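You operate a simulated robot arm through the tools that you are given. There is no shell and no other tool. Be economical: measure what you need, move in short steps, check, and stop when the job is done.

You run a simulated robot arm. Do the job below in one go: nothing can be reset, and whatever is moved stays where it is left.

Task
Pack bearing 72 with grease till it shows, then put it in Reuse.
Fine: no overflow; swing the purple lever aside again. Where these are worked on the way, their far stop is far enough and under half their travel is too little: purple lever.

It is judged by the outcome, as a careful person would: the job done as asked, and still so three seconds after it is handed in. It fails if anything else is knocked over, pushed out of place, dropped, spilled or broken.

Robot
A 6-joint arm with a two-finger parallel gripper, fixed in place. Base frame: the origin is at the foot of the arm, x ahead of it, y to its left, z up; the work surface is at about z = 0. Lengths are in mm, angles in rad, forces in N, time in s.
With the tool pointing down near the work surface it reaches from about 160 to 420 mm from the base axis. Its first joint turns from -1.152 to 1.152 rad. Payload 1.57 kg.
The tool frame sits at the grasp point between the pads (the TCP): z along the fingers, y along the line on which they close. The tips reach 30 mm beyond it. The gripper opens to 80 mm. The fingers are 17 mm wide and 12 mm thick; the gripper's body (40 by 82 mm) begins 80 mm behind the TCP.
Orientation is that of the tool frame in the base frame, as a unit quaternion [x, y, z, w]. With the fingers straight down and closing along the base's y, the tool's x points along the base's -x, its y along +y and its z along -z.

Tools
- The arm moves only by the tool play_rows. Its argument "motion" is text: rows parted by semicolons, each of 7 numbers parted by spaces: the turn, a rotation vector about the tool's x, y, z in units of 6 degrees (1.0 is 6 degrees), then the shift along the tool's x, y, z in units of 30 mm (1.0 is 30 mm), then the closure, from 0 (fully open) to 1 (shut). In form: ax ay az dx dy dz jaw; .... A call has 1 to 8 rows; each row shifts and turns the commanded pose from where the row before left it, along the tool's axes as they then stand. A call with a number of a shift or a turn outside -1 to 1 is refused whole. Rows are played at 5 a second. More than 50 mm and 0.15 rad between two rows, or a gripper value outside its range, and nothing of the call is played. Where a pose cannot be reached the arm comes as near as it can. A force on the tool above 70 N (or 10 N above the force at the start of the call, whichever is more), or a blocked arm, ends the call early, and 0.2 s more pass. Each finger travels about 153 mm/s and halts on what it meets, pressing with about 43 N; the grip force reading is that of the motor and also rises with nothing between the fingers. The clock runs only during rows and for 0.2 s after the last one: add rows that do not move to give the fingers time. The reply holds the time, the measured pose of the TCP, the force on the tool along the base axes, the opening and the grip force, in the units named above and with some noise, with the torque about the TCP (base axes, N m) and any sound that the robot's microphone picked up, and new pictures: "views" is both (left out), scene, wrist or none.
- Cameras (640 x 400 px; columns grow to the right, rows downward): "scene" is fixed at [56.7, -333.5, 417.8]; the picture's right is [0.76, -0.65, 0.00], its down [-0.40, -0.47, -0.79] and it looks along [0.51, 0.60, -0.61] (base axes); focal length 293 px, centre (320, 200). "wrist" rides on the gripper at [72, -7, -122] in the tool frame; the picture's right is [0.09, 1.00, 0.00], its down [-0.84, 0.08, -0.54] and it looks along [-0.54, 0.05, 0.84] (tool axes); focal length 238 px, centre (320, 200). There is no depth. A picture from a camera that has moved, and an enlarged one, comes with that camera's place and axes in the base frame and with its lens.
- inspect(camera, box): a new picture of the part [left, top, right, bottom] of that camera's present view, enlarged. No time passes.
- finish_job(): hands the job in; it is judged then, once.

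Go step by step. Nothing tells you positions but the pictures and the camera data: compare them with the known pose of the tool, close in by small moves and look again before you grip or let go. The budget is 120 turns and 200 pictures, counting those below and the enlarged ones. Unless the task says otherwise, let go and move clear before handing in, and close with one line.

The tools are called after ">>>" as a command line: name --argument value ..., lists and objects as JSON in quotes. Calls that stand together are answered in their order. play_rows: Moves the arm, as the interface text tells. Its arguments: {"type":"object","properties":{"motion":{"type":"string"},"views":{"type":"string","enum":["both","scene","wrist","none"]}},"required":["motion"]} The other tools are called the same way: inspect (camera, box) takes an enlarged picture of a part of a camera's view; finish_job () hands the job in.

At the start:

```text
time: 0.0
tcp_pos: [277.7, -28.6, 230.7]
tool_rot: [-0.001, 1.0, 0.0, 0.0]
ft_force: [0.6, -0.6, 0.2]
torque: [-0.04, 0.02, 0.0]
gripper_width: 79.9
gripper_force: 0.1
```

scene: 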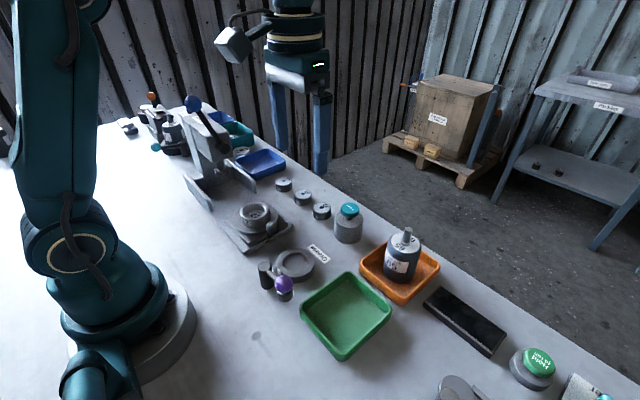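
wrist: 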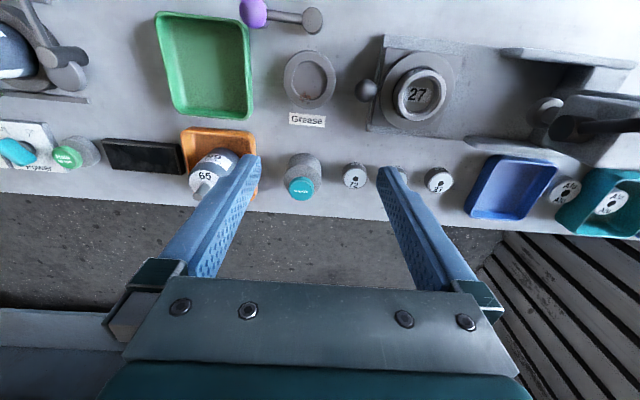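

I see a bench with labelled parts, a grease station with a purple lever, and trays. I'll enlarge the pictures to read the labels.

>>> inspect --camera "scene" --box '[220, 160, 400, 310]'

>>> inspect --camera "scene" --box '[110, 80, 290, 210]'

>>> inspect --camera "wrist" --box '[240, 0, 460, 220]'

>>> inspect --camera "wrist" --box '[440, 20, 640, 240]'

>>> inspect --camera "wrist" --box '[0, 0, 280, 220]'

>>> inspect --camera "scene" --box '[340, 220, 640, 400]'

```text
2.67 times, centred on (310, 235) of scene
camera zoom: at [56.7, -333.5, 417.8], right [0.76, -0.65, 0.0], down [-0.4, -0.47, -0.79], along [0.51, 0.6, -0.61], focal length 782 px, centre (347, 107)
```

zoom: 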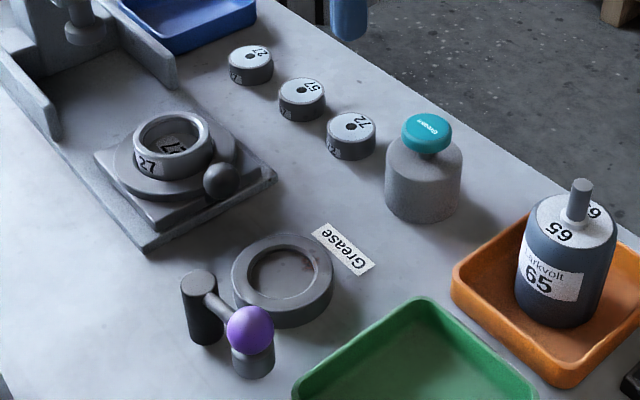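

```text
3.08 times, centred on (200, 145) of scene
camera zoom: at [56.7, -333.5, 417.8], right [0.76, -0.65, 0.0], down [-0.4, -0.47, -0.79], along [0.51, 0.6, -0.61], focal length 902 px, centre (689, 369)
```

zoom: 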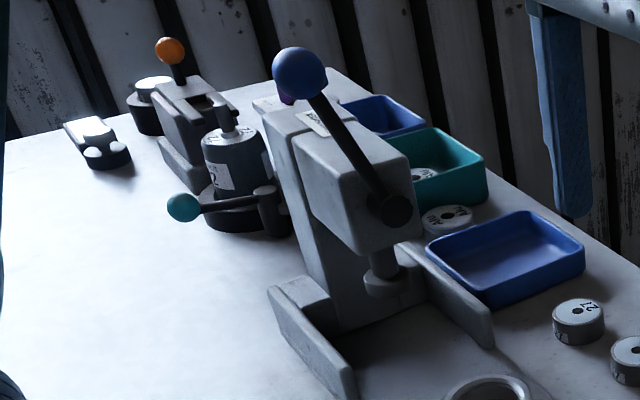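

```text
1.82 times, centred on (350, 110) of wrist
camera zoom: at [206.7, -36.1, 353.6], right [-0.09, 1.0, 0.0], down [0.84, 0.08, 0.54], along [0.54, 0.05, -0.84], focal length 433 px, centre (266, 364)
```

zoom: 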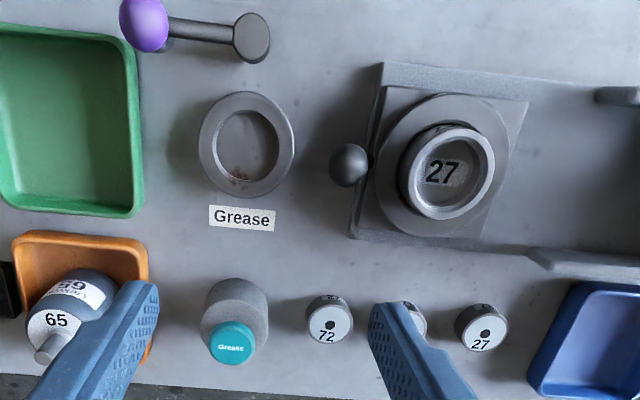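

```text
1.82 times, centred on (540, 130) of wrist
camera zoom: at [206.7, -36.1, 353.6], right [-0.09, 1.0, 0.0], down [0.84, 0.08, 0.54], along [0.54, 0.05, -0.84], focal length 433 px, centre (-80, 327)
```

zoom: 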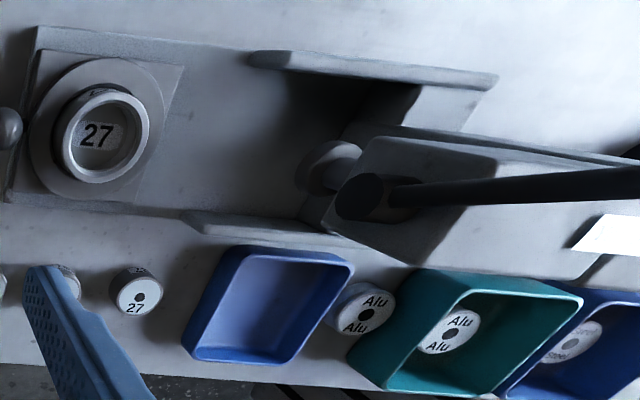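

```text
1.82 times, centred on (140, 110) of wrist
camera zoom: at [206.7, -36.1, 353.6], right [-0.09, 1.0, 0.0], down [0.84, 0.08, 0.54], along [0.54, 0.05, -0.84], focal length 433 px, centre (647, 364)
```

zoom: 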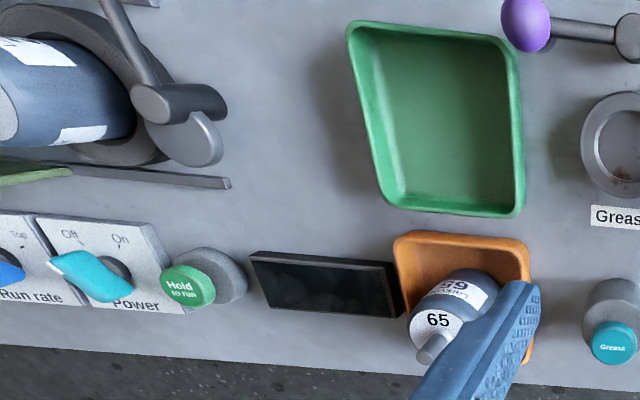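

```text
2.13 times, centred on (490, 310) of scene
camera zoom: at [56.7, -333.5, 417.8], right [0.76, -0.65, 0.0], down [-0.4, -0.47, -0.79], along [0.51, 0.6, -0.61], focal length 625 px, centre (-43, -35)
```

zoom: 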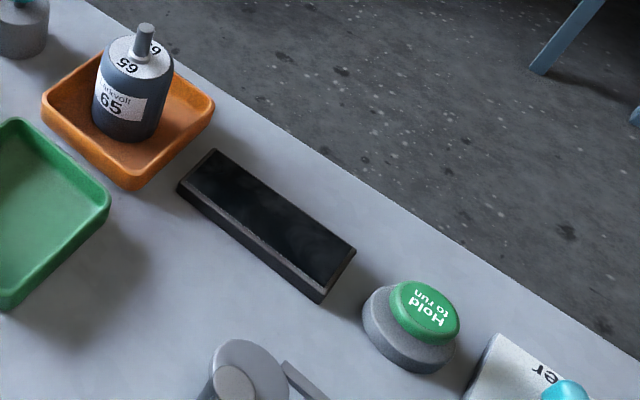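

Bearing 72 is the disc at about (376, 34), the grease cup is near (243, -46), the purple lever's pivot near (183, -47), and the Grease button near (381, -47). I still need to find the "Reuse" label.

>>> inspect --camera "scene" --box '[380, 60, 640, 220]'

>>> inspect --camera "scene" --box '[180, 90, 300, 200]'

>>> inspect --camera "scene" --box '[290, 230, 450, 370]'

>>> play_rows --motion "0 0 0 0 1 0 0;0 0 0 0 1 0 0;0 0 0 0 1 0 0;0 0 0 0 1 0 0;0 0 0 0 1 0 0;0 0 0 0 0 0 0"

```text
2.46 times, centred on (510, 140) of scene
camera zoom: at [56.7, -333.5, 417.8], right [0.76, -0.65, 0.0], down [-0.4, -0.47, -0.79], along [0.51, 0.6, -0.61], focal length 722 px, centre (-148, 348)
```

zoom: 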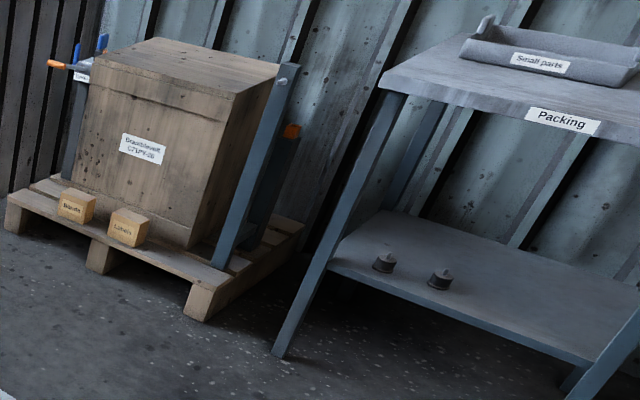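

```text
3.64 times, centred on (240, 145) of scene
camera zoom: at [56.7, -333.5, 417.8], right [0.76, -0.65, 0.0], down [-0.4, -0.47, -0.79], along [0.51, 0.6, -0.61], focal length 1066 px, centre (611, 400)
```

zoom: 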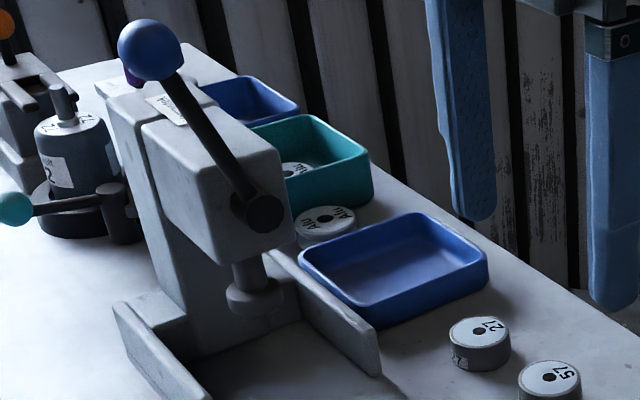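

```text
2.86 times, centred on (370, 300) of scene
camera zoom: at [56.7, -333.5, 417.8], right [0.76, -0.65, 0.0], down [-0.4, -0.47, -0.79], along [0.51, 0.6, -0.61], focal length 838 px, centre (177, -86)
```

zoom: 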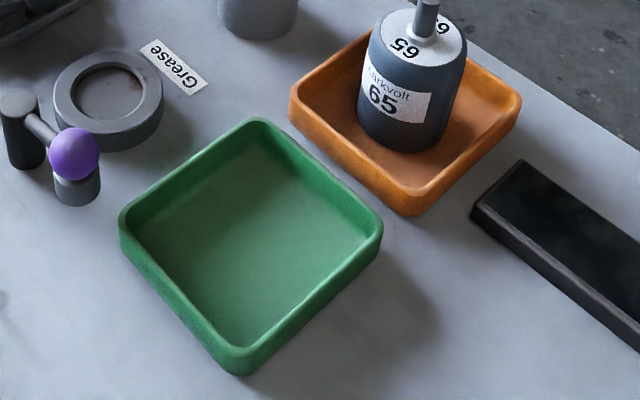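

```text
time: 1.4
tcp_pos: [277.7, 121.0, 230.9]
tool_rot: [-0.001, 1.0, 0.0, 0.0]
ft_force: [-0.3, 0.6, 0.3]
torque: [0.04, -0.03, -0.01]
gripper_width: 80.1
gripper_force: 0.1
camera wrist: at [205.0, 113.4, 354.4], right [-0.09, 1.0, 0.0], down [0.84, 0.08, 0.54], along [0.54, 0.05, -0.84], focal length 238 px, centre (320, 200)
```

scene: 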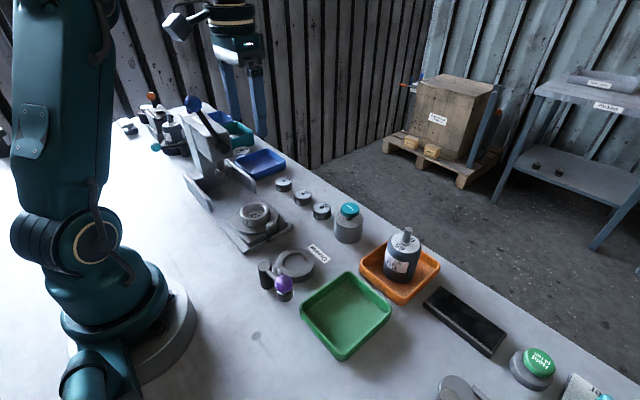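
wrist: 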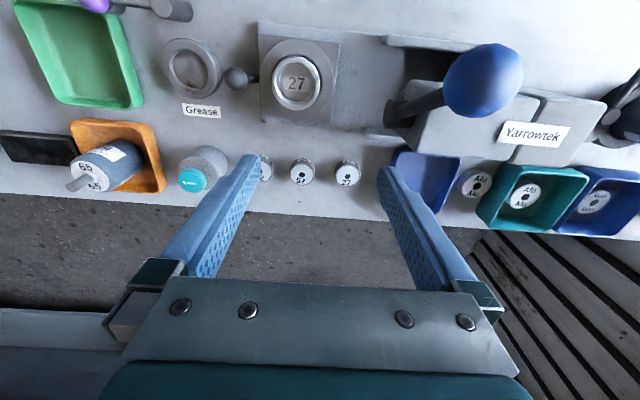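

No Reuse label so far. I'll look along the left side, then the right.

>>> inspect --camera "wrist" --box '[360, 30, 640, 250]'

>>> play_rows --motion "0 0 0 0 1 -1 0;0 0 0 0 1 -1 0;0 0 0 0 1 0 0;0 0 0 0 1 0 0;0 0 0 0 0 0 0" --views "wrist"

```text
1.82 times, centred on (500, 140) of wrist
camera zoom: at [205.0, 113.4, 354.4], right [-0.09, 1.0, 0.0], down [0.84, 0.08, 0.54], along [0.54, 0.05, -0.84], focal length 433 px, centre (-7, 309)
```

zoom: 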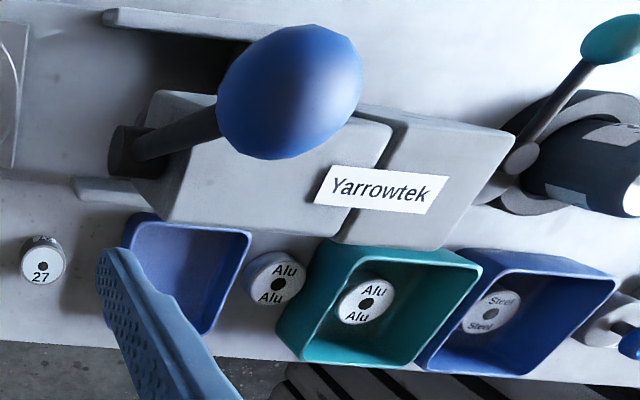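

```text
time: 2.6
tcp_pos: [248.9, 215.7, 255.5]
tool_rot: [-0.001, 1.0, 0.0, 0.001]
ft_force: [0.3, -0.6, -0.4]
torque: [0.0, -0.03, 0.01]
gripper_width: 80.2
gripper_force: 0.1
out of reach, approached as far as the arm can: row 2, 3, 4
camera wrist: at [178.0, 208.0, 377.8], right [-0.09, 1.0, 0.0], down [0.84, 0.08, 0.54], along [0.54, 0.05, -0.84], focal length 238 px, centre (320, 200)
```

wrist: 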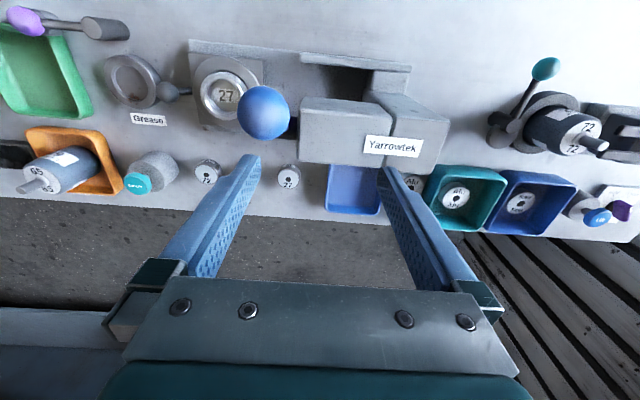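

Discs and trays are on the left too. Next I look at the right end.

>>> inspect --camera "wrist" --box '[320, 140, 640, 260]'

>>> play_rows --motion "0 0 0 0 -1 0 0;0 0 0 0 -1 0 0;0 0 0 0 -1 0 0;0 0 0 0 -1 0 0;0 0 0 0 -1 0 0;0 0 0 0 -1 0 0;0 0 0 0 -1 0 0;0 0 0 0 -1 0 0" --views "none"

>>> play_rows --motion "0 0 0 0 -1 0 0;0 0 0 0 -1 0 0;0 0 0 0 -1 0 0;0 0 0 0 -1 0 0;0 0 0 0 -1 0 0;0 0 0 0 0 0 0" --views "wrist"

```text
2.00 times, centred on (480, 200) of wrist
camera zoom: at [178.0, 208.0, 377.8], right [-0.09, 1.0, 0.0], down [0.84, 0.08, 0.54], along [0.54, 0.05, -0.84], focal length 477 px, centre (0, 200)
```

zoom: 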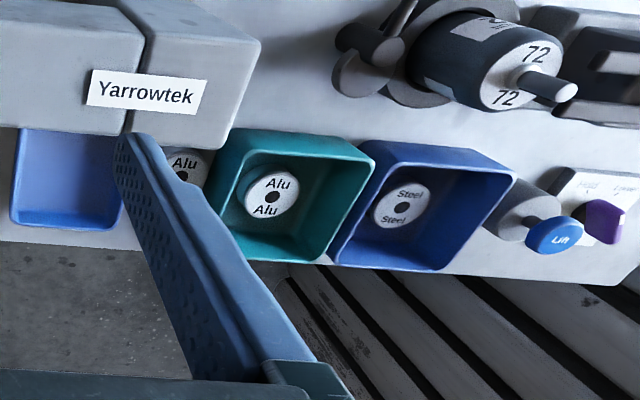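

```text
time: 4.4
tcp_pos: [249.7, -22.4, 256.0]
tool_rot: [-0.001, 1.0, 0.0, 0.001]
ft_force: [0.2, -0.8, 0.4]
torque: [0.02, -0.01, 0.0]
gripper_width: 80.3
gripper_force: 0.0
```

```text
time: 5.8
tcp_pos: [248.2, -173.9, 255.1]
tool_rot: [-0.001, 1.0, 0.0, 0.0]
ft_force: [-1.1, 0.3, 0.4]
torque: [0.0, -0.03, -0.01]
gripper_width: 80.2
gripper_force: 0.0
camera wrist: at [176.6, -182.4, 377.6], right [-0.09, 1.0, 0.0], down [0.84, 0.08, 0.54], along [0.54, 0.05, -0.84], focal length 238 px, centre (320, 200)
```

wrist: 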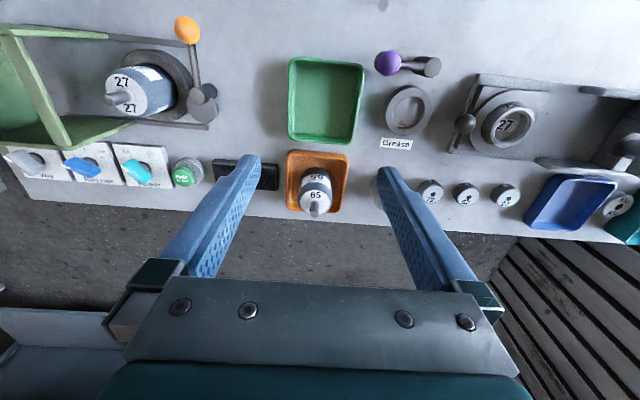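

Still no Reuse label. It may be on a face turned away from me, so I'll turn the wrist and look back.

>>> play_rows --motion "0 0 1 0 1 0 0;0 0 1 0 1 0 0;0 0 1 0 0 0 0;0 0 1 0 0 0 0;0 0 1 0 0 0 0;0 0 1 0 0 0 0;0 0 1 0 0 0 0;0 0 1 0 0 0 0" --views "none"

>>> play_rows --motion "0 0 1 0 0 0 0;0 0 1 0 0 0 0;0 0 1 0 0 0 0;0 0 1 0 0 0 0;0 0 1 0 0 0 0;0 0 1 0 0 0 0;0 0 1 0 0 0 0;0 0 0 0 0 0 0" --views "wrist"

```text
time: 7.6
tcp_pos: [252.2, -111.6, 257.0]
tool_rot: [0.407, 0.913, 0.001, 0.002]
ft_force: [0.5, -0.4, 0.0]
torque: [0.0, 0.0, 0.04]
gripper_width: 80.0
gripper_force: 0.1
```

```text
time: 9.4
tcp_pos: [252.4, -114.0, 258.6]
tool_rot: [0.707, 0.707, 0.001, 0.0]
ft_force: [0.2, 0.7, 0.5]
torque: [-0.02, 0.01, -0.02]
gripper_width: 80.1
gripper_force: 0.0
camera wrist: at [246.9, -43.5, 380.4], right [1.0, 0.09, 0.0], down [0.08, -0.84, 0.54], along [0.05, -0.54, -0.84], focal length 238 px, centre (320, 200)
```

wrist: 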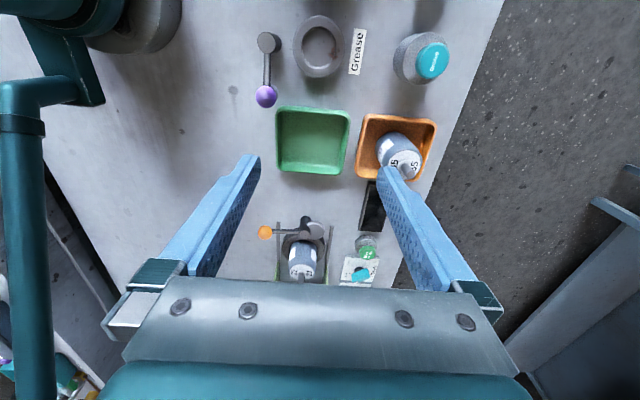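

The view now faces the right-hand end. I'll check the details and keep turning.

>>> inspect --camera "wrist" --box '[0, 300, 140, 400]'

>>> inspect --camera "wrist" --box '[230, 70, 460, 200]'

>>> play_rows --motion "0 0 1 0 0 0 0;0 0 1 0 0 0 0;0 0 1 0 0 0 0;0 0 1 0 0 0 0;0 0 1 0 0 0 0;0 0 1 0 0 0 0;0 0 1 0 0 0 0;0 0 0 0 0 0 0" --views "wrist"

```text
4.00 times, centred on (70, 350) of wrist
camera zoom: at [246.9, -43.5, 380.4], right [1.0, 0.09, 0.0], down [0.08, -0.84, 0.54], along [0.05, -0.54, -0.84], focal length 953 px, centre (1320, -400)
```

zoom: 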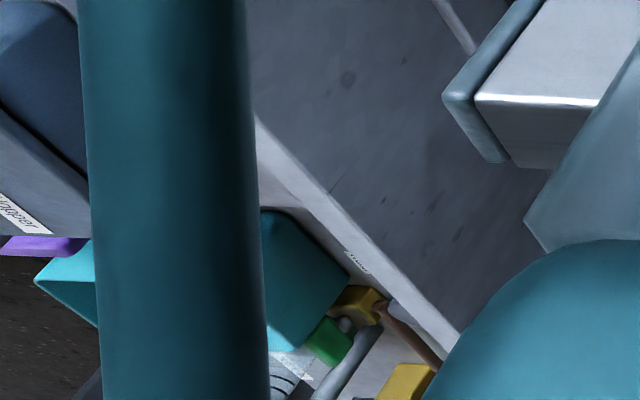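

```text
2.78 times, centred on (345, 135) of wrist
camera zoom: at [246.9, -43.5, 380.4], right [1.0, 0.09, 0.0], down [0.08, -0.84, 0.54], along [0.05, -0.54, -0.84], focal length 663 px, centre (250, 381)
```

zoom: 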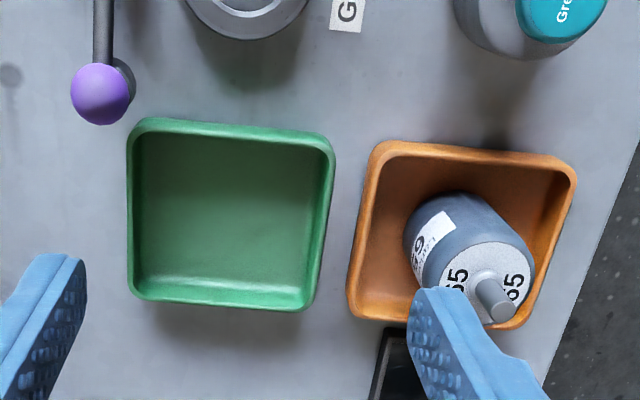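

```text
time: 11.2
tcp_pos: [253.2, -114.8, 257.0]
tool_rot: [0.913, 0.407, 0.001, 0.0]
ft_force: [0.3, -0.6, -0.3]
torque: [0.0, 0.01, 0.04]
gripper_width: 80.2
gripper_force: 0.1
camera wrist: at [297.2, -56.8, 380.4], right [0.8, -0.6, 0.0], down [-0.5, -0.67, 0.54], along [-0.32, -0.43, -0.84], focal length 238 px, centre (320, 200)
```

wrist: 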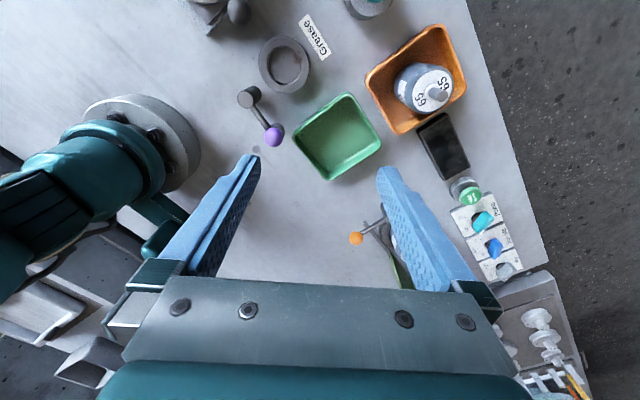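

I'll keep turning to 180° and move ahead, so I can see the far faces of the trays.

>>> play_rows --motion "0 0 1 0 0 0 0;0 0 1 0 0 0 0;0 0 1 0 0 0 0;0 0 1 0 0 0 0;0 0 1 0 0 0 0;0 0 1 0 0 0 0;0 0 1 0 0 0 0;0 0 1 0 0 0 0" --views "none"

>>> play_rows --motion "0 0 0 1 0 0 0;0 0 0 1 0 0 0;0 0 0 1 0 0 0;0 0 0 1 0 0 0;0 0 0 0.5 0 0 0;0 0 0 0 0 0 0" --views "wrist"

```text
time: 13.0
tcp_pos: [252.2, -114.4, 257.3]
tool_rot: [1.0, 0.0, 0.0, -0.001]
ft_force: [-0.4, -1.0, -0.7]
torque: [0.02, 0.0, -0.03]
gripper_width: 80.0
gripper_force: 0.0
```

```text
time: 14.4
tcp_pos: [341.8, -100.5, 222.8]
tool_rot: [1.0, 0.001, 0.002, 0.0]
ft_force: [0.6, 0.6, 0.6]
torque: [-0.01, 0.02, -0.01]
gripper_width: 79.9
gripper_force: 0.2
out of reach, approached as far as the arm can: row 2, 3, 4, 5
camera wrist: at [414.6, -95.0, 345.5], right [0.09, -1.0, 0.0], down [-0.84, -0.08, 0.54], along [-0.54, -0.05, -0.84], focal length 238 px, centre (320, 200)
```

wrist: 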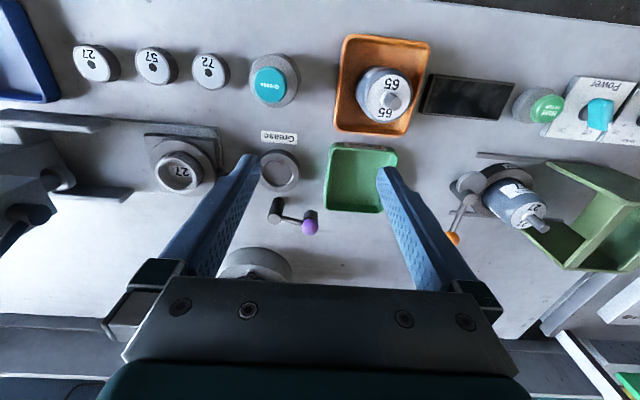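

>>> inspect --camera "wrist" --box '[240, 20, 450, 220]'

>>> inspect --camera "wrist" --box '[440, 50, 640, 280]'

>>> inspect --camera "wrist" --box '[0, 0, 320, 250]'

```text
2.00 times, centred on (345, 120) of wrist
camera zoom: at [414.6, -95.0, 345.5], right [0.09, -1.0, 0.0], down [-0.84, -0.08, 0.54], along [-0.54, -0.05, -0.84], focal length 477 px, centre (270, 360)
```

zoom: 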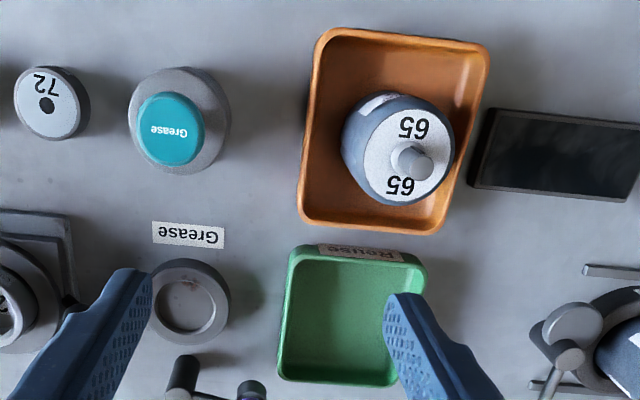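

```text
1.74 times, centred on (540, 165) of wrist
camera zoom: at [414.6, -95.0, 345.5], right [0.09, -1.0, 0.0], down [-0.84, -0.08, 0.54], along [-0.54, -0.05, -0.84], focal length 414 px, centre (-63, 261)
```

zoom: 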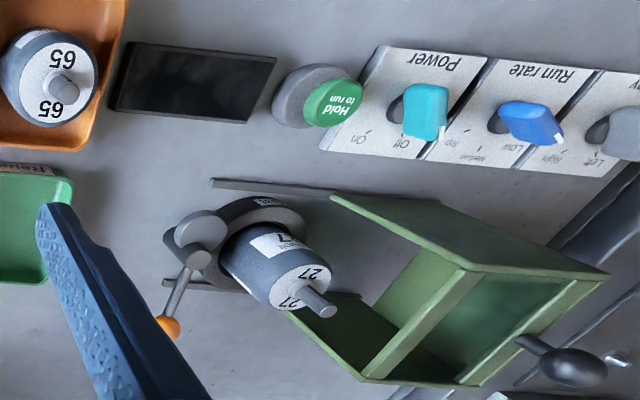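

```text
1.60 times, centred on (160, 125) of wrist
camera zoom: at [414.6, -95.0, 345.5], right [0.09, -1.0, 0.0], down [-0.84, -0.08, 0.54], along [-0.54, -0.05, -0.84], focal length 381 px, centre (576, 320)
```

zoom: 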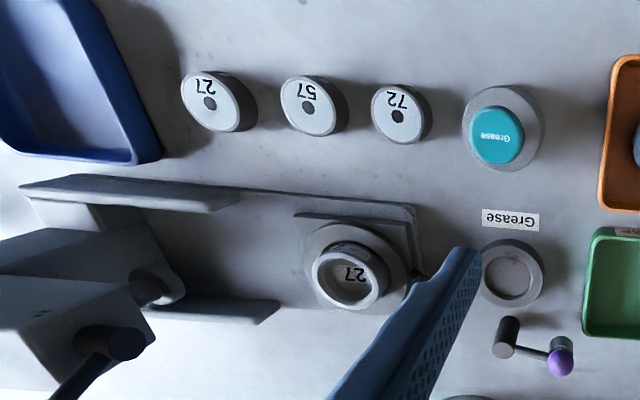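

"Reuse" is on the green tray. I'll turn the wrist back so the fingers close along base y.

>>> play_rows --motion "0 0 -1 0 0 0 0;0 0 -1 0 0 0 0;0 0 -1 0 0 0 0;0 0 -1 0 0 0 0;0 0 -1 0 0 0 0;0 0 -1 0 0 0 0;0 0 -1 0 0 0 0;0 0 -1 0 0 0 0" --views "none"

>>> play_rows --motion "0 0 -1 0 0 0 0;0 0 -1 0 0 0 0;0 0 -1 0 0 0 0;0 0 -1 0 0 0 0;0 0 -1 0 0 0 0;0 0 -1 0 0 0 0;0 0 -1 0 0 0 0;0 0 -1 0 0 0 0" --views "none"

>>> play_rows --motion "0 0 -1 0 0 0 0;0 0 -1 0 0 0 0;0 0 -1 0 0 0 0;0 0 -1 0 0 0 0;0 0 -1 0 0 0 0;0 0 -1 0 0 0 0;0 0 -1 0 0 0 0;0 0 0 0 0 0 0" --views "none"

>>> play_rows --motion "0 0 -1 0 0 0 0;0 0 -1 0 0 0 0;0 0 -1 0 0 0 0;0 0 -1 0 0 0 0;0 0 -1 0 0 0 0;0 0 -1 0 0 0 0;0 0 -1 0 0 0 0;0 0 0 0 0 0 0" --views "none"

```text
time: 16.2
tcp_pos: [340.9, -102.3, 222.6]
tool_rot: [0.913, 0.409, 0.0, 0.001]
ft_force: [-0.4, 0.5, 0.0]
torque: [-0.03, -0.02, 0.02]
gripper_width: 80.0
gripper_force: 0.0
```

```text
time: 18.0
tcp_pos: [341.9, -103.0, 222.9]
tool_rot: [0.668, 0.744, 0.0, 0.001]
ft_force: [-0.5, 0.4, -0.8]
torque: [0.01, -0.01, -0.01]
gripper_width: 80.2
gripper_force: 0.0
```

```text
time: 19.8
tcp_pos: [341.1, -102.7, 222.2]
tool_rot: [0.357, 0.934, 0.001, 0.002]
ft_force: [0.0, 0.2, 0.3]
torque: [-0.02, 0.02, 0.01]
gripper_width: 80.0
gripper_force: 0.0
```

```text
time: 21.6
tcp_pos: [340.4, -102.2, 223.0]
tool_rot: [-0.002, 1.0, 0.0, 0.001]
ft_force: [-0.1, -0.7, 0.9]
torque: [-0.01, 0.0, -0.02]
gripper_width: 80.0
gripper_force: 0.0
```

Now I go over bearing 72.

>>> play_rows --motion "0 0 0 0 1 0 0;0 0 0 0 1 0 0;0 0 0 0 1 0 0;0 0 0 0 1 0 0;0 0 0 0 0.6 1 0;0 0 0 -0.6 0 1 0;0 0 0 -0.58 0 1 0;0 0 0 0 0 0.7 0"

```text
time: 23.4
tcp_pos: [377.4, 34.6, 109.2]
tool_rot: [-0.001, 1.0, 0.0, 0.0]
ft_force: [-0.3, 0.1, -0.9]
torque: [0.01, 0.01, 0.02]
gripper_width: 79.8
gripper_force: 0.0
camera wrist: at [307.4, 26.8, 232.4], right [-0.09, 1.0, 0.0], down [0.84, 0.08, 0.54], along [0.54, 0.05, -0.84], focal length 238 px, centre (320, 200)
```

scene: 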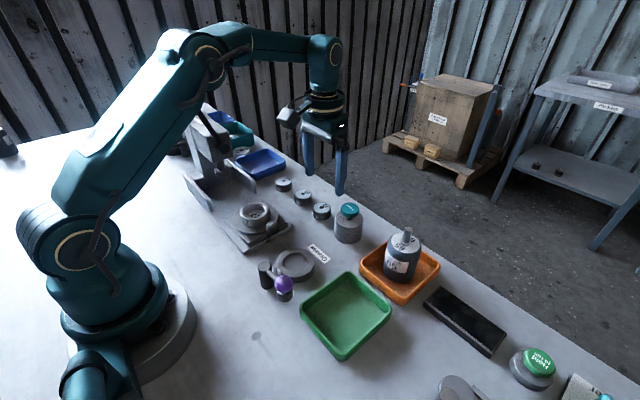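
wrist: 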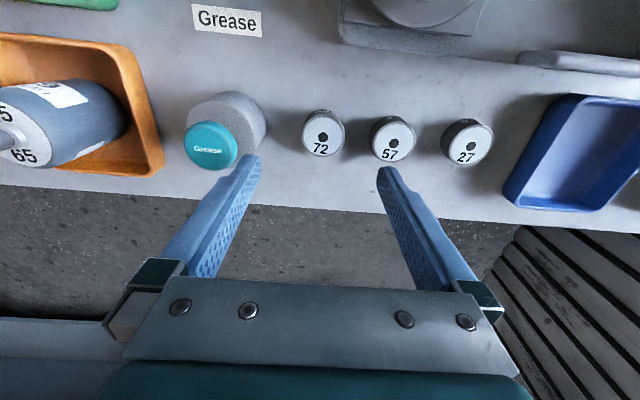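

>>> inspect --camera "wrist" --box '[270, 90, 430, 190]'

>>> inspect --camera "scene" --box '[270, 160, 370, 250]'

>>> play_rows --motion "0 0 0 0 0 0.5 0.3;0 0 0 0.07 0 0.5 0.3;0 0 0 0 0 0 0.3"

```text
4.00 times, centred on (350, 140) of wrist
camera zoom: at [307.4, 26.8, 232.4], right [-0.09, 1.0, 0.0], down [0.84, 0.08, 0.54], along [0.54, 0.05, -0.84], focal length 953 px, centre (200, 440)
```

zoom: 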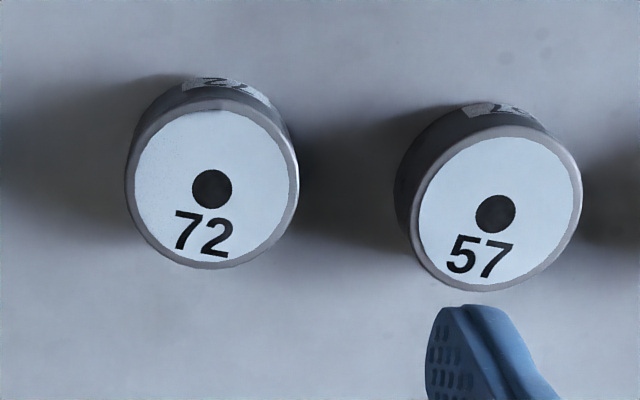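

```text
4.44 times, centred on (320, 205) of scene
camera zoom: at [56.7, -333.5, 417.8], right [0.76, -0.65, 0.0], down [-0.4, -0.47, -0.79], along [0.51, 0.6, -0.61], focal length 1303 px, centre (320, 178)
```

zoom: 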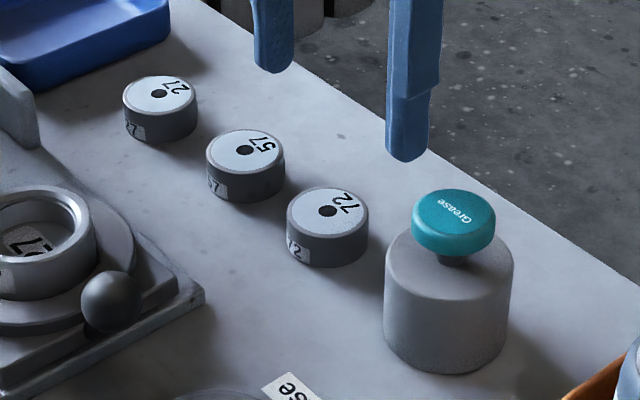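

```text
time: 24.2
tcp_pos: [376.4, 35.9, 81.1]
tool_rot: [-0.002, 1.0, 0.0, 0.001]
ft_force: [-0.2, 0.0, -0.6]
torque: [-0.01, 0.0, 0.03]
gripper_width: 55.9
gripper_force: 0.0
camera wrist: at [305.4, 28.3, 202.7], right [-0.09, 1.0, 0.0], down [0.84, 0.08, 0.54], along [0.54, 0.05, -0.84], focal length 238 px, centre (320, 200)
```

scene: 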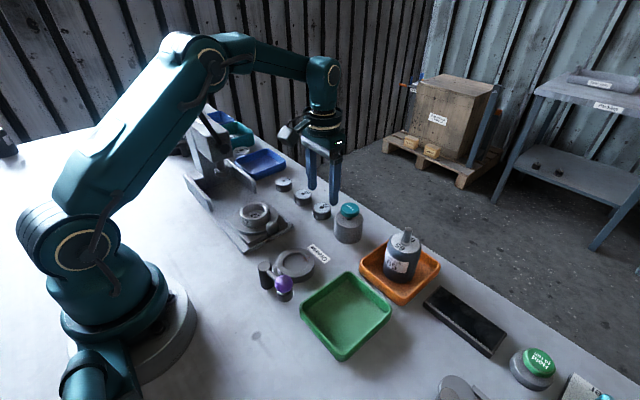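
wrist: 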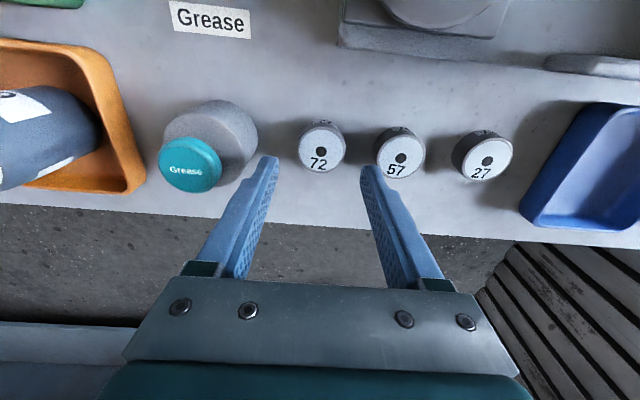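

Lined up on bearing 72. I'll lower and grip its top few millimetres.

>>> play_rows --motion "0 0 0 0 0 0.6 0.3;0 0 0 0 0 0.7 0.3;0 0 0 0 0 0 0.3"

```text
time: 25.0
tcp_pos: [375.9, 35.6, 39.0]
tool_rot: [-0.001, 1.0, 0.0, 0.001]
ft_force: [-0.3, 0.6, 0.4]
torque: [-0.01, 0.0, -0.04]
gripper_width: 56.1
gripper_force: 0.1
camera wrist: at [304.5, 28.3, 161.7], right [-0.09, 1.0, 0.0], down [0.84, 0.08, 0.54], along [0.54, 0.05, -0.84], focal length 238 px, centre (320, 200)
```

scene: 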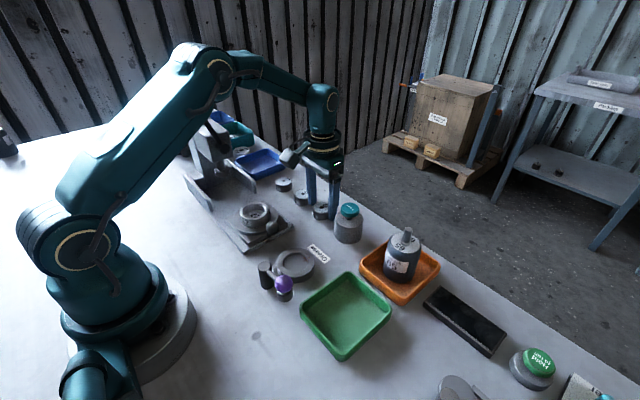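
wrist: 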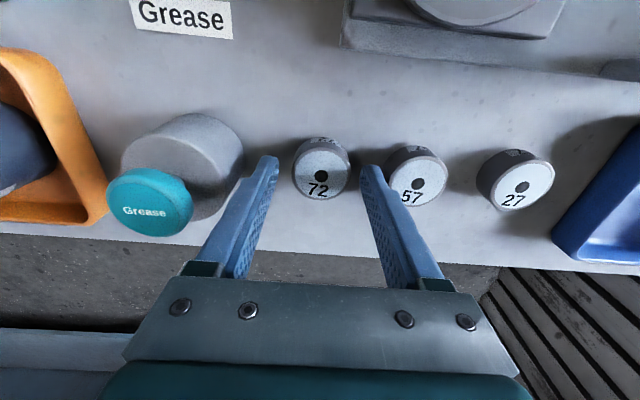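

>>> inspect --camera "scene" --box '[280, 160, 370, 240]'

>>> inspect --camera "wrist" --box '[230, 110, 430, 230]'

```text
5.00 times, centred on (325, 200) of scene
camera zoom: at [56.7, -333.5, 417.8], right [0.76, -0.65, 0.0], down [-0.4, -0.47, -0.79], along [0.51, 0.6, -0.61], focal length 1466 px, centre (295, 200)
```

zoom: 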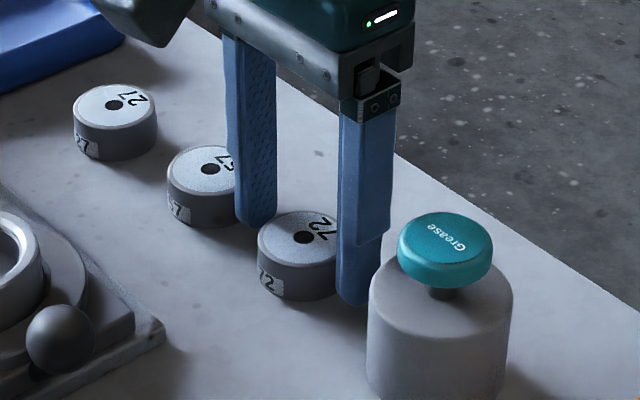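

```text
3.20 times, centred on (330, 170) of wrist
camera zoom: at [304.5, 28.3, 161.7], right [-0.09, 1.0, 0.0], down [0.84, 0.08, 0.54], along [0.54, 0.05, -0.84], focal length 763 px, centre (288, 296)
```

zoom: 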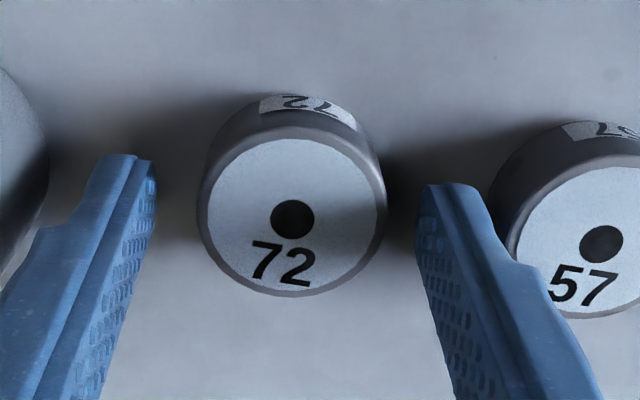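

The disc is between the fingers. I'll raise a touch, close, and lift a little.

>>> play_rows --motion "0 0 0 0 0 -0.1 0.3;0 0 0 0 0 0 0.6;0 0 0 0 0 0 0.6;0 0 0 0 0 0 0.6;0 0 0 0 0 -0.5 0.6;0 0 0 0 0 -0.5 0.6;0 0 0 0 0 0 0.6"

```text
time: 26.6
tcp_pos: [374.9, 35.4, 75.5]
tool_rot: [-0.001, 1.0, 0.0, 0.001]
ft_force: [-0.4, 0.3, -0.8]
torque: [0.02, -0.01, 0.01]
gripper_width: 38.2
gripper_force: 43.6
camera wrist: at [303.8, 27.6, 198.2], right [-0.09, 1.0, 0.0], down [0.84, 0.08, 0.54], along [0.54, 0.05, -0.84], focal length 238 px, centre (320, 200)
```

scene: 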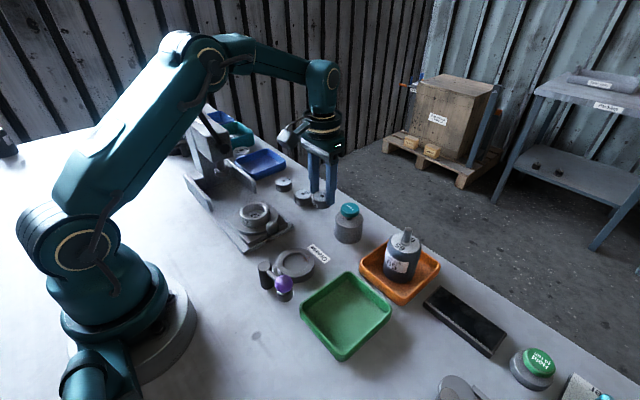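
wrist: 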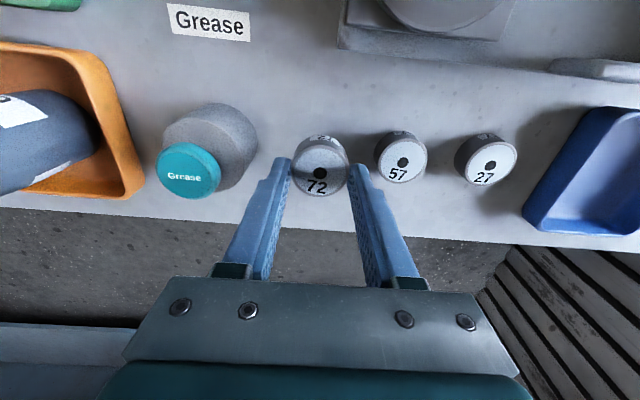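

Bearing 72 is held (38.2 mm). I'll raise it and carry it towards the cup.

>>> play_rows --motion "0 0 0 0 0 -0.7 0.6;0 0 0 0 0 -0.7 0.6;0 0 0 1 -0.9 0 0.6;0 0 0 1 -0.9 0 0.6;0 0 0 1 -0.98 0 0.6;0 0 0 0 0 0 0.6"

```text
time: 28.0
tcp_pos: [282.4, -49.1, 118.7]
tool_rot: [-0.001, 1.0, 0.0, 0.001]
ft_force: [-0.8, -1.3, -1.6]
torque: [0.0, -0.03, -0.03]
gripper_width: 38.6
gripper_force: 43.0
camera wrist: at [211.1, -57.3, 241.1], right [-0.09, 1.0, 0.0], down [0.84, 0.08, 0.54], along [0.54, 0.05, -0.84], focal length 238 px, centre (320, 200)
```

scene: 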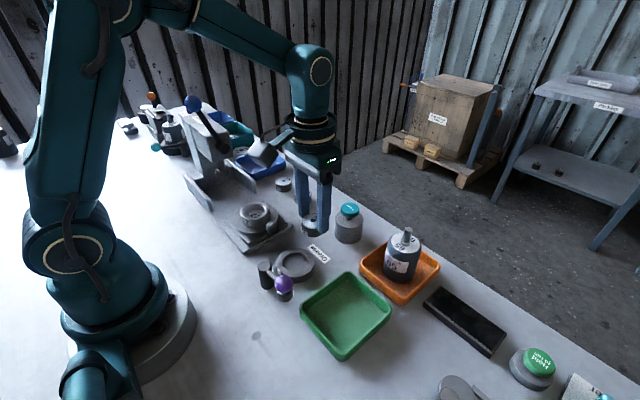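
wrist: 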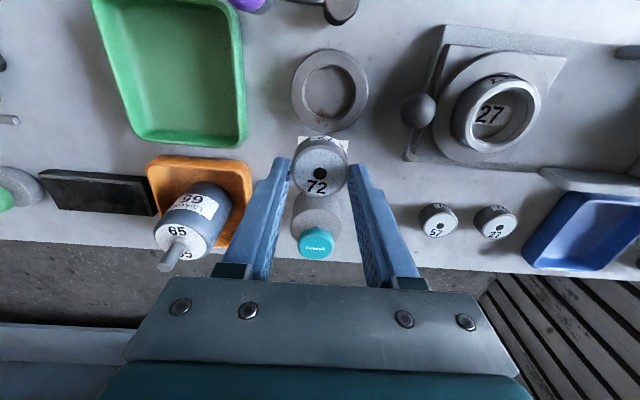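

>>> inspect --camera "wrist" --box '[270, 30, 390, 150]'

>>> inspect --camera "scene" --box '[240, 230, 340, 310]'

```text
3.33 times, centred on (330, 90) of wrist
camera zoom: at [211.1, -57.3, 241.1], right [-0.09, 1.0, 0.0], down [0.84, 0.08, 0.54], along [0.54, 0.05, -0.84], focal length 794 px, centre (287, 567)
```

zoom: 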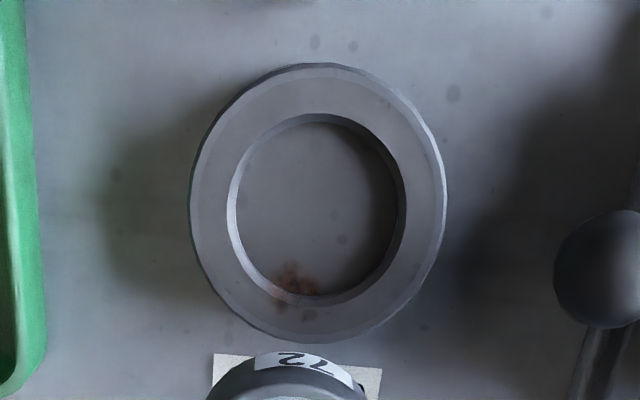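

```text
5.00 times, centred on (290, 270) of scene
camera zoom: at [56.7, -333.5, 417.8], right [0.76, -0.65, 0.0], down [-0.4, -0.47, -0.79], along [0.51, 0.6, -0.61], focal length 1466 px, centre (470, -150)
```

zoom: 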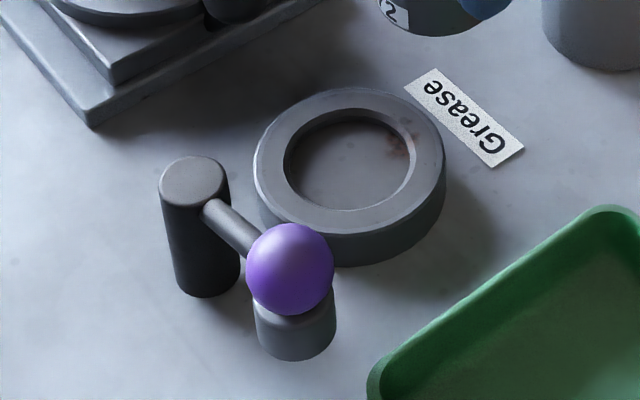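

The cup centre is about (244.5, -46.6) with its rim near z 15 and an inner diameter near 46 mm. I'll lower the bearing over it.

>>> play_rows --motion "0 0 0 0.64 0.08 0 0.6;0 0 0 0.64 0 0 0.6;0 0 0 0 0 0.8 0.6;0 0 0 0 0 0.8 0.6;0 0 0 0 0 0.6 0.6;0 0 0 0 0 0 0.6"

```text
time: 29.4
tcp_pos: [243.8, -46.4, 51.2]
tool_rot: [-0.001, 1.0, 0.0, 0.003]
ft_force: [0.1, 1.3, 28.0]
torque: [0.06, -0.03, 0.08]
gripper_width: 38.3
gripper_force: 42.8
camera wrist: at [173.1, -54.2, 174.0], right [-0.09, 1.0, 0.0], down [0.83, 0.08, 0.55], along [0.54, 0.05, -0.84], focal length 238 px, centre (320, 200)
```

scene: 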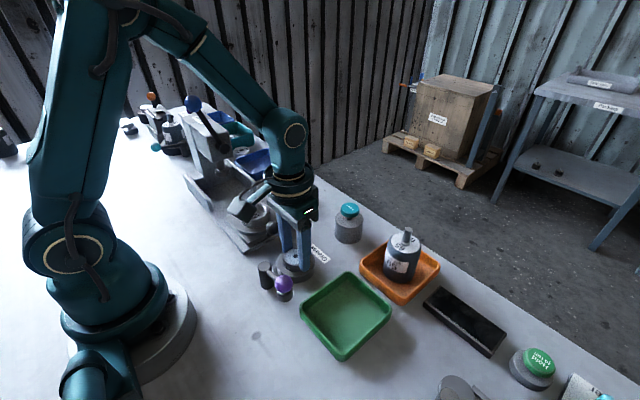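
wrist: 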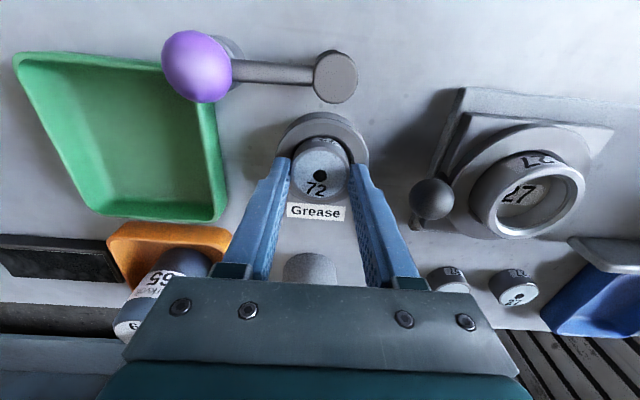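

There is a 28 N contact at TCP z 51. I'll check whether it is the disc on the floor or the fingers on the rim.

>>> inspect --camera "scene" --box '[250, 220, 340, 310]'

>>> inspect --camera "wrist" --box '[250, 90, 400, 230]'

```text
4.44 times, centred on (295, 265) of scene
camera zoom: at [56.6, -333.5, 417.8], right [0.76, -0.65, 0.0], down [-0.4, -0.47, -0.79], along [0.51, 0.6, -0.61], focal length 1303 px, centre (431, -89)
```

zoom: 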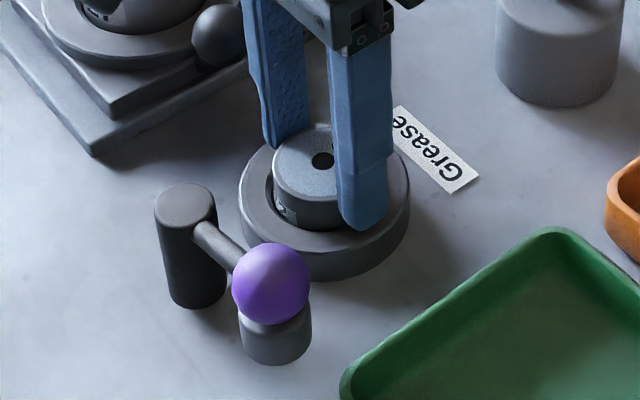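

```text
2.86 times, centred on (325, 160) of wrist
camera zoom: at [173.1, -54.2, 174.0], right [-0.09, 1.0, 0.0], down [0.83, 0.08, 0.55], along [0.54, 0.05, -0.84], focal length 681 px, centre (306, 314)
```

zoom: 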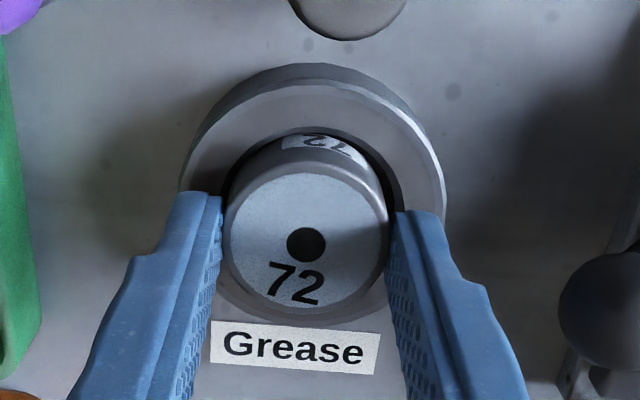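

The bearing is inside the ring. I'll ease off slightly, open and rise.

>>> play_rows --motion "0 0 0 0 0 -0.03 0.6;0 0 0 0 0 0 0.6;0 0 0 0 0 0 0.4;0 0 0 0 0 0 0.4;0 0 0 0 0 -0.5 0.4;0 0 0 0 0 -0.6 0.4;0 0 0 0 0 -0.6 0.4;0 0 0 0 0 0 0.4"

>>> inspect --camera "scene" --box '[250, 220, 340, 310]'

>>> inspect --camera "wrist" --box '[180, 30, 400, 190]'

```text
time: 31.2
tcp_pos: [246.7, -44.0, 104.9]
tool_rot: [-0.001, 1.0, 0.001, 0.001]
ft_force: [-1.3, 0.2, 0.0]
torque: [0.01, 0.0, 0.02]
gripper_width: 48.0
gripper_force: 0.0
camera wrist: at [174.2, -53.1, 228.3], right [-0.09, 1.0, 0.0], down [0.84, 0.08, 0.54], along [0.54, 0.05, -0.84], focal length 238 px, centre (320, 200)
```

scene: 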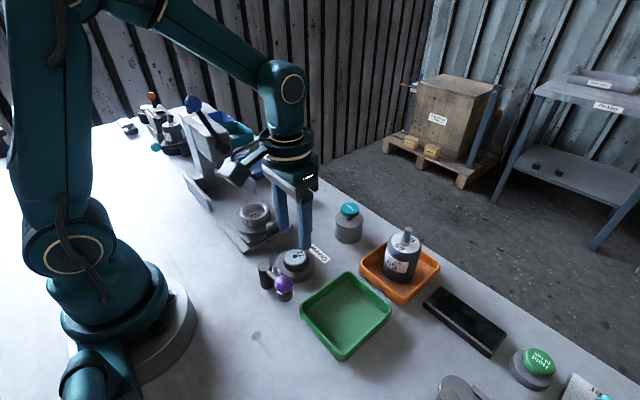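
wrist: 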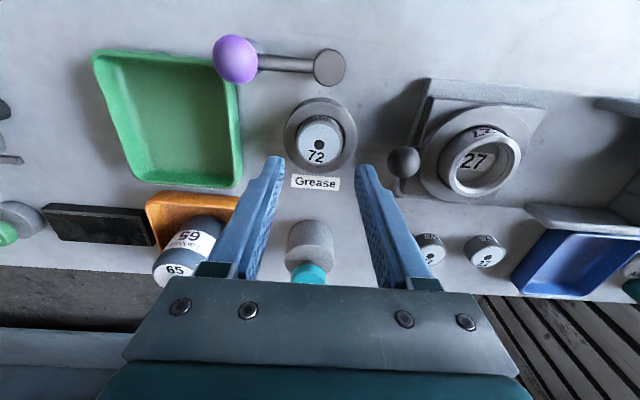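

```text
4.44 times, centred on (295, 265) of scene
camera zoom: at [56.7, -333.5, 417.8], right [0.76, -0.65, 0.0], down [-0.4, -0.47, -0.79], along [0.51, 0.6, -0.61], focal length 1303 px, centre (431, -89)
```

zoom: 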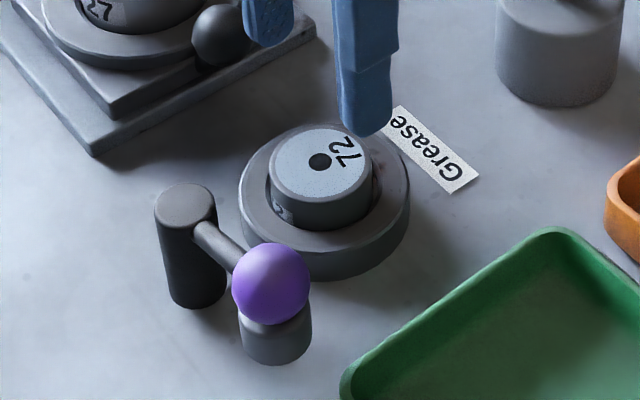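

```text
2.50 times, centred on (290, 110) of wrist
camera zoom: at [174.2, -53.1, 228.3], right [-0.09, 1.0, 0.0], down [0.84, 0.08, 0.54], along [0.54, 0.05, -0.84], focal length 596 px, centre (395, 425)
```

zoom: 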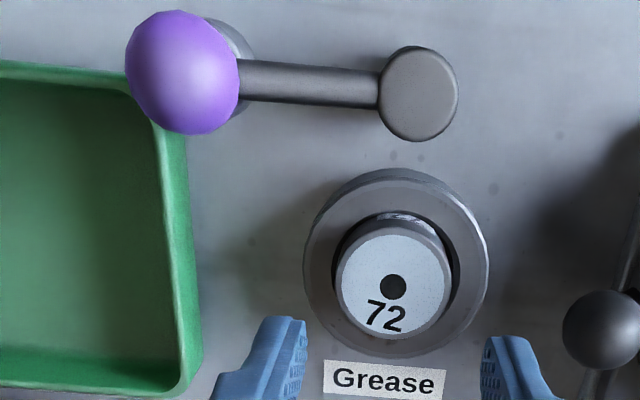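

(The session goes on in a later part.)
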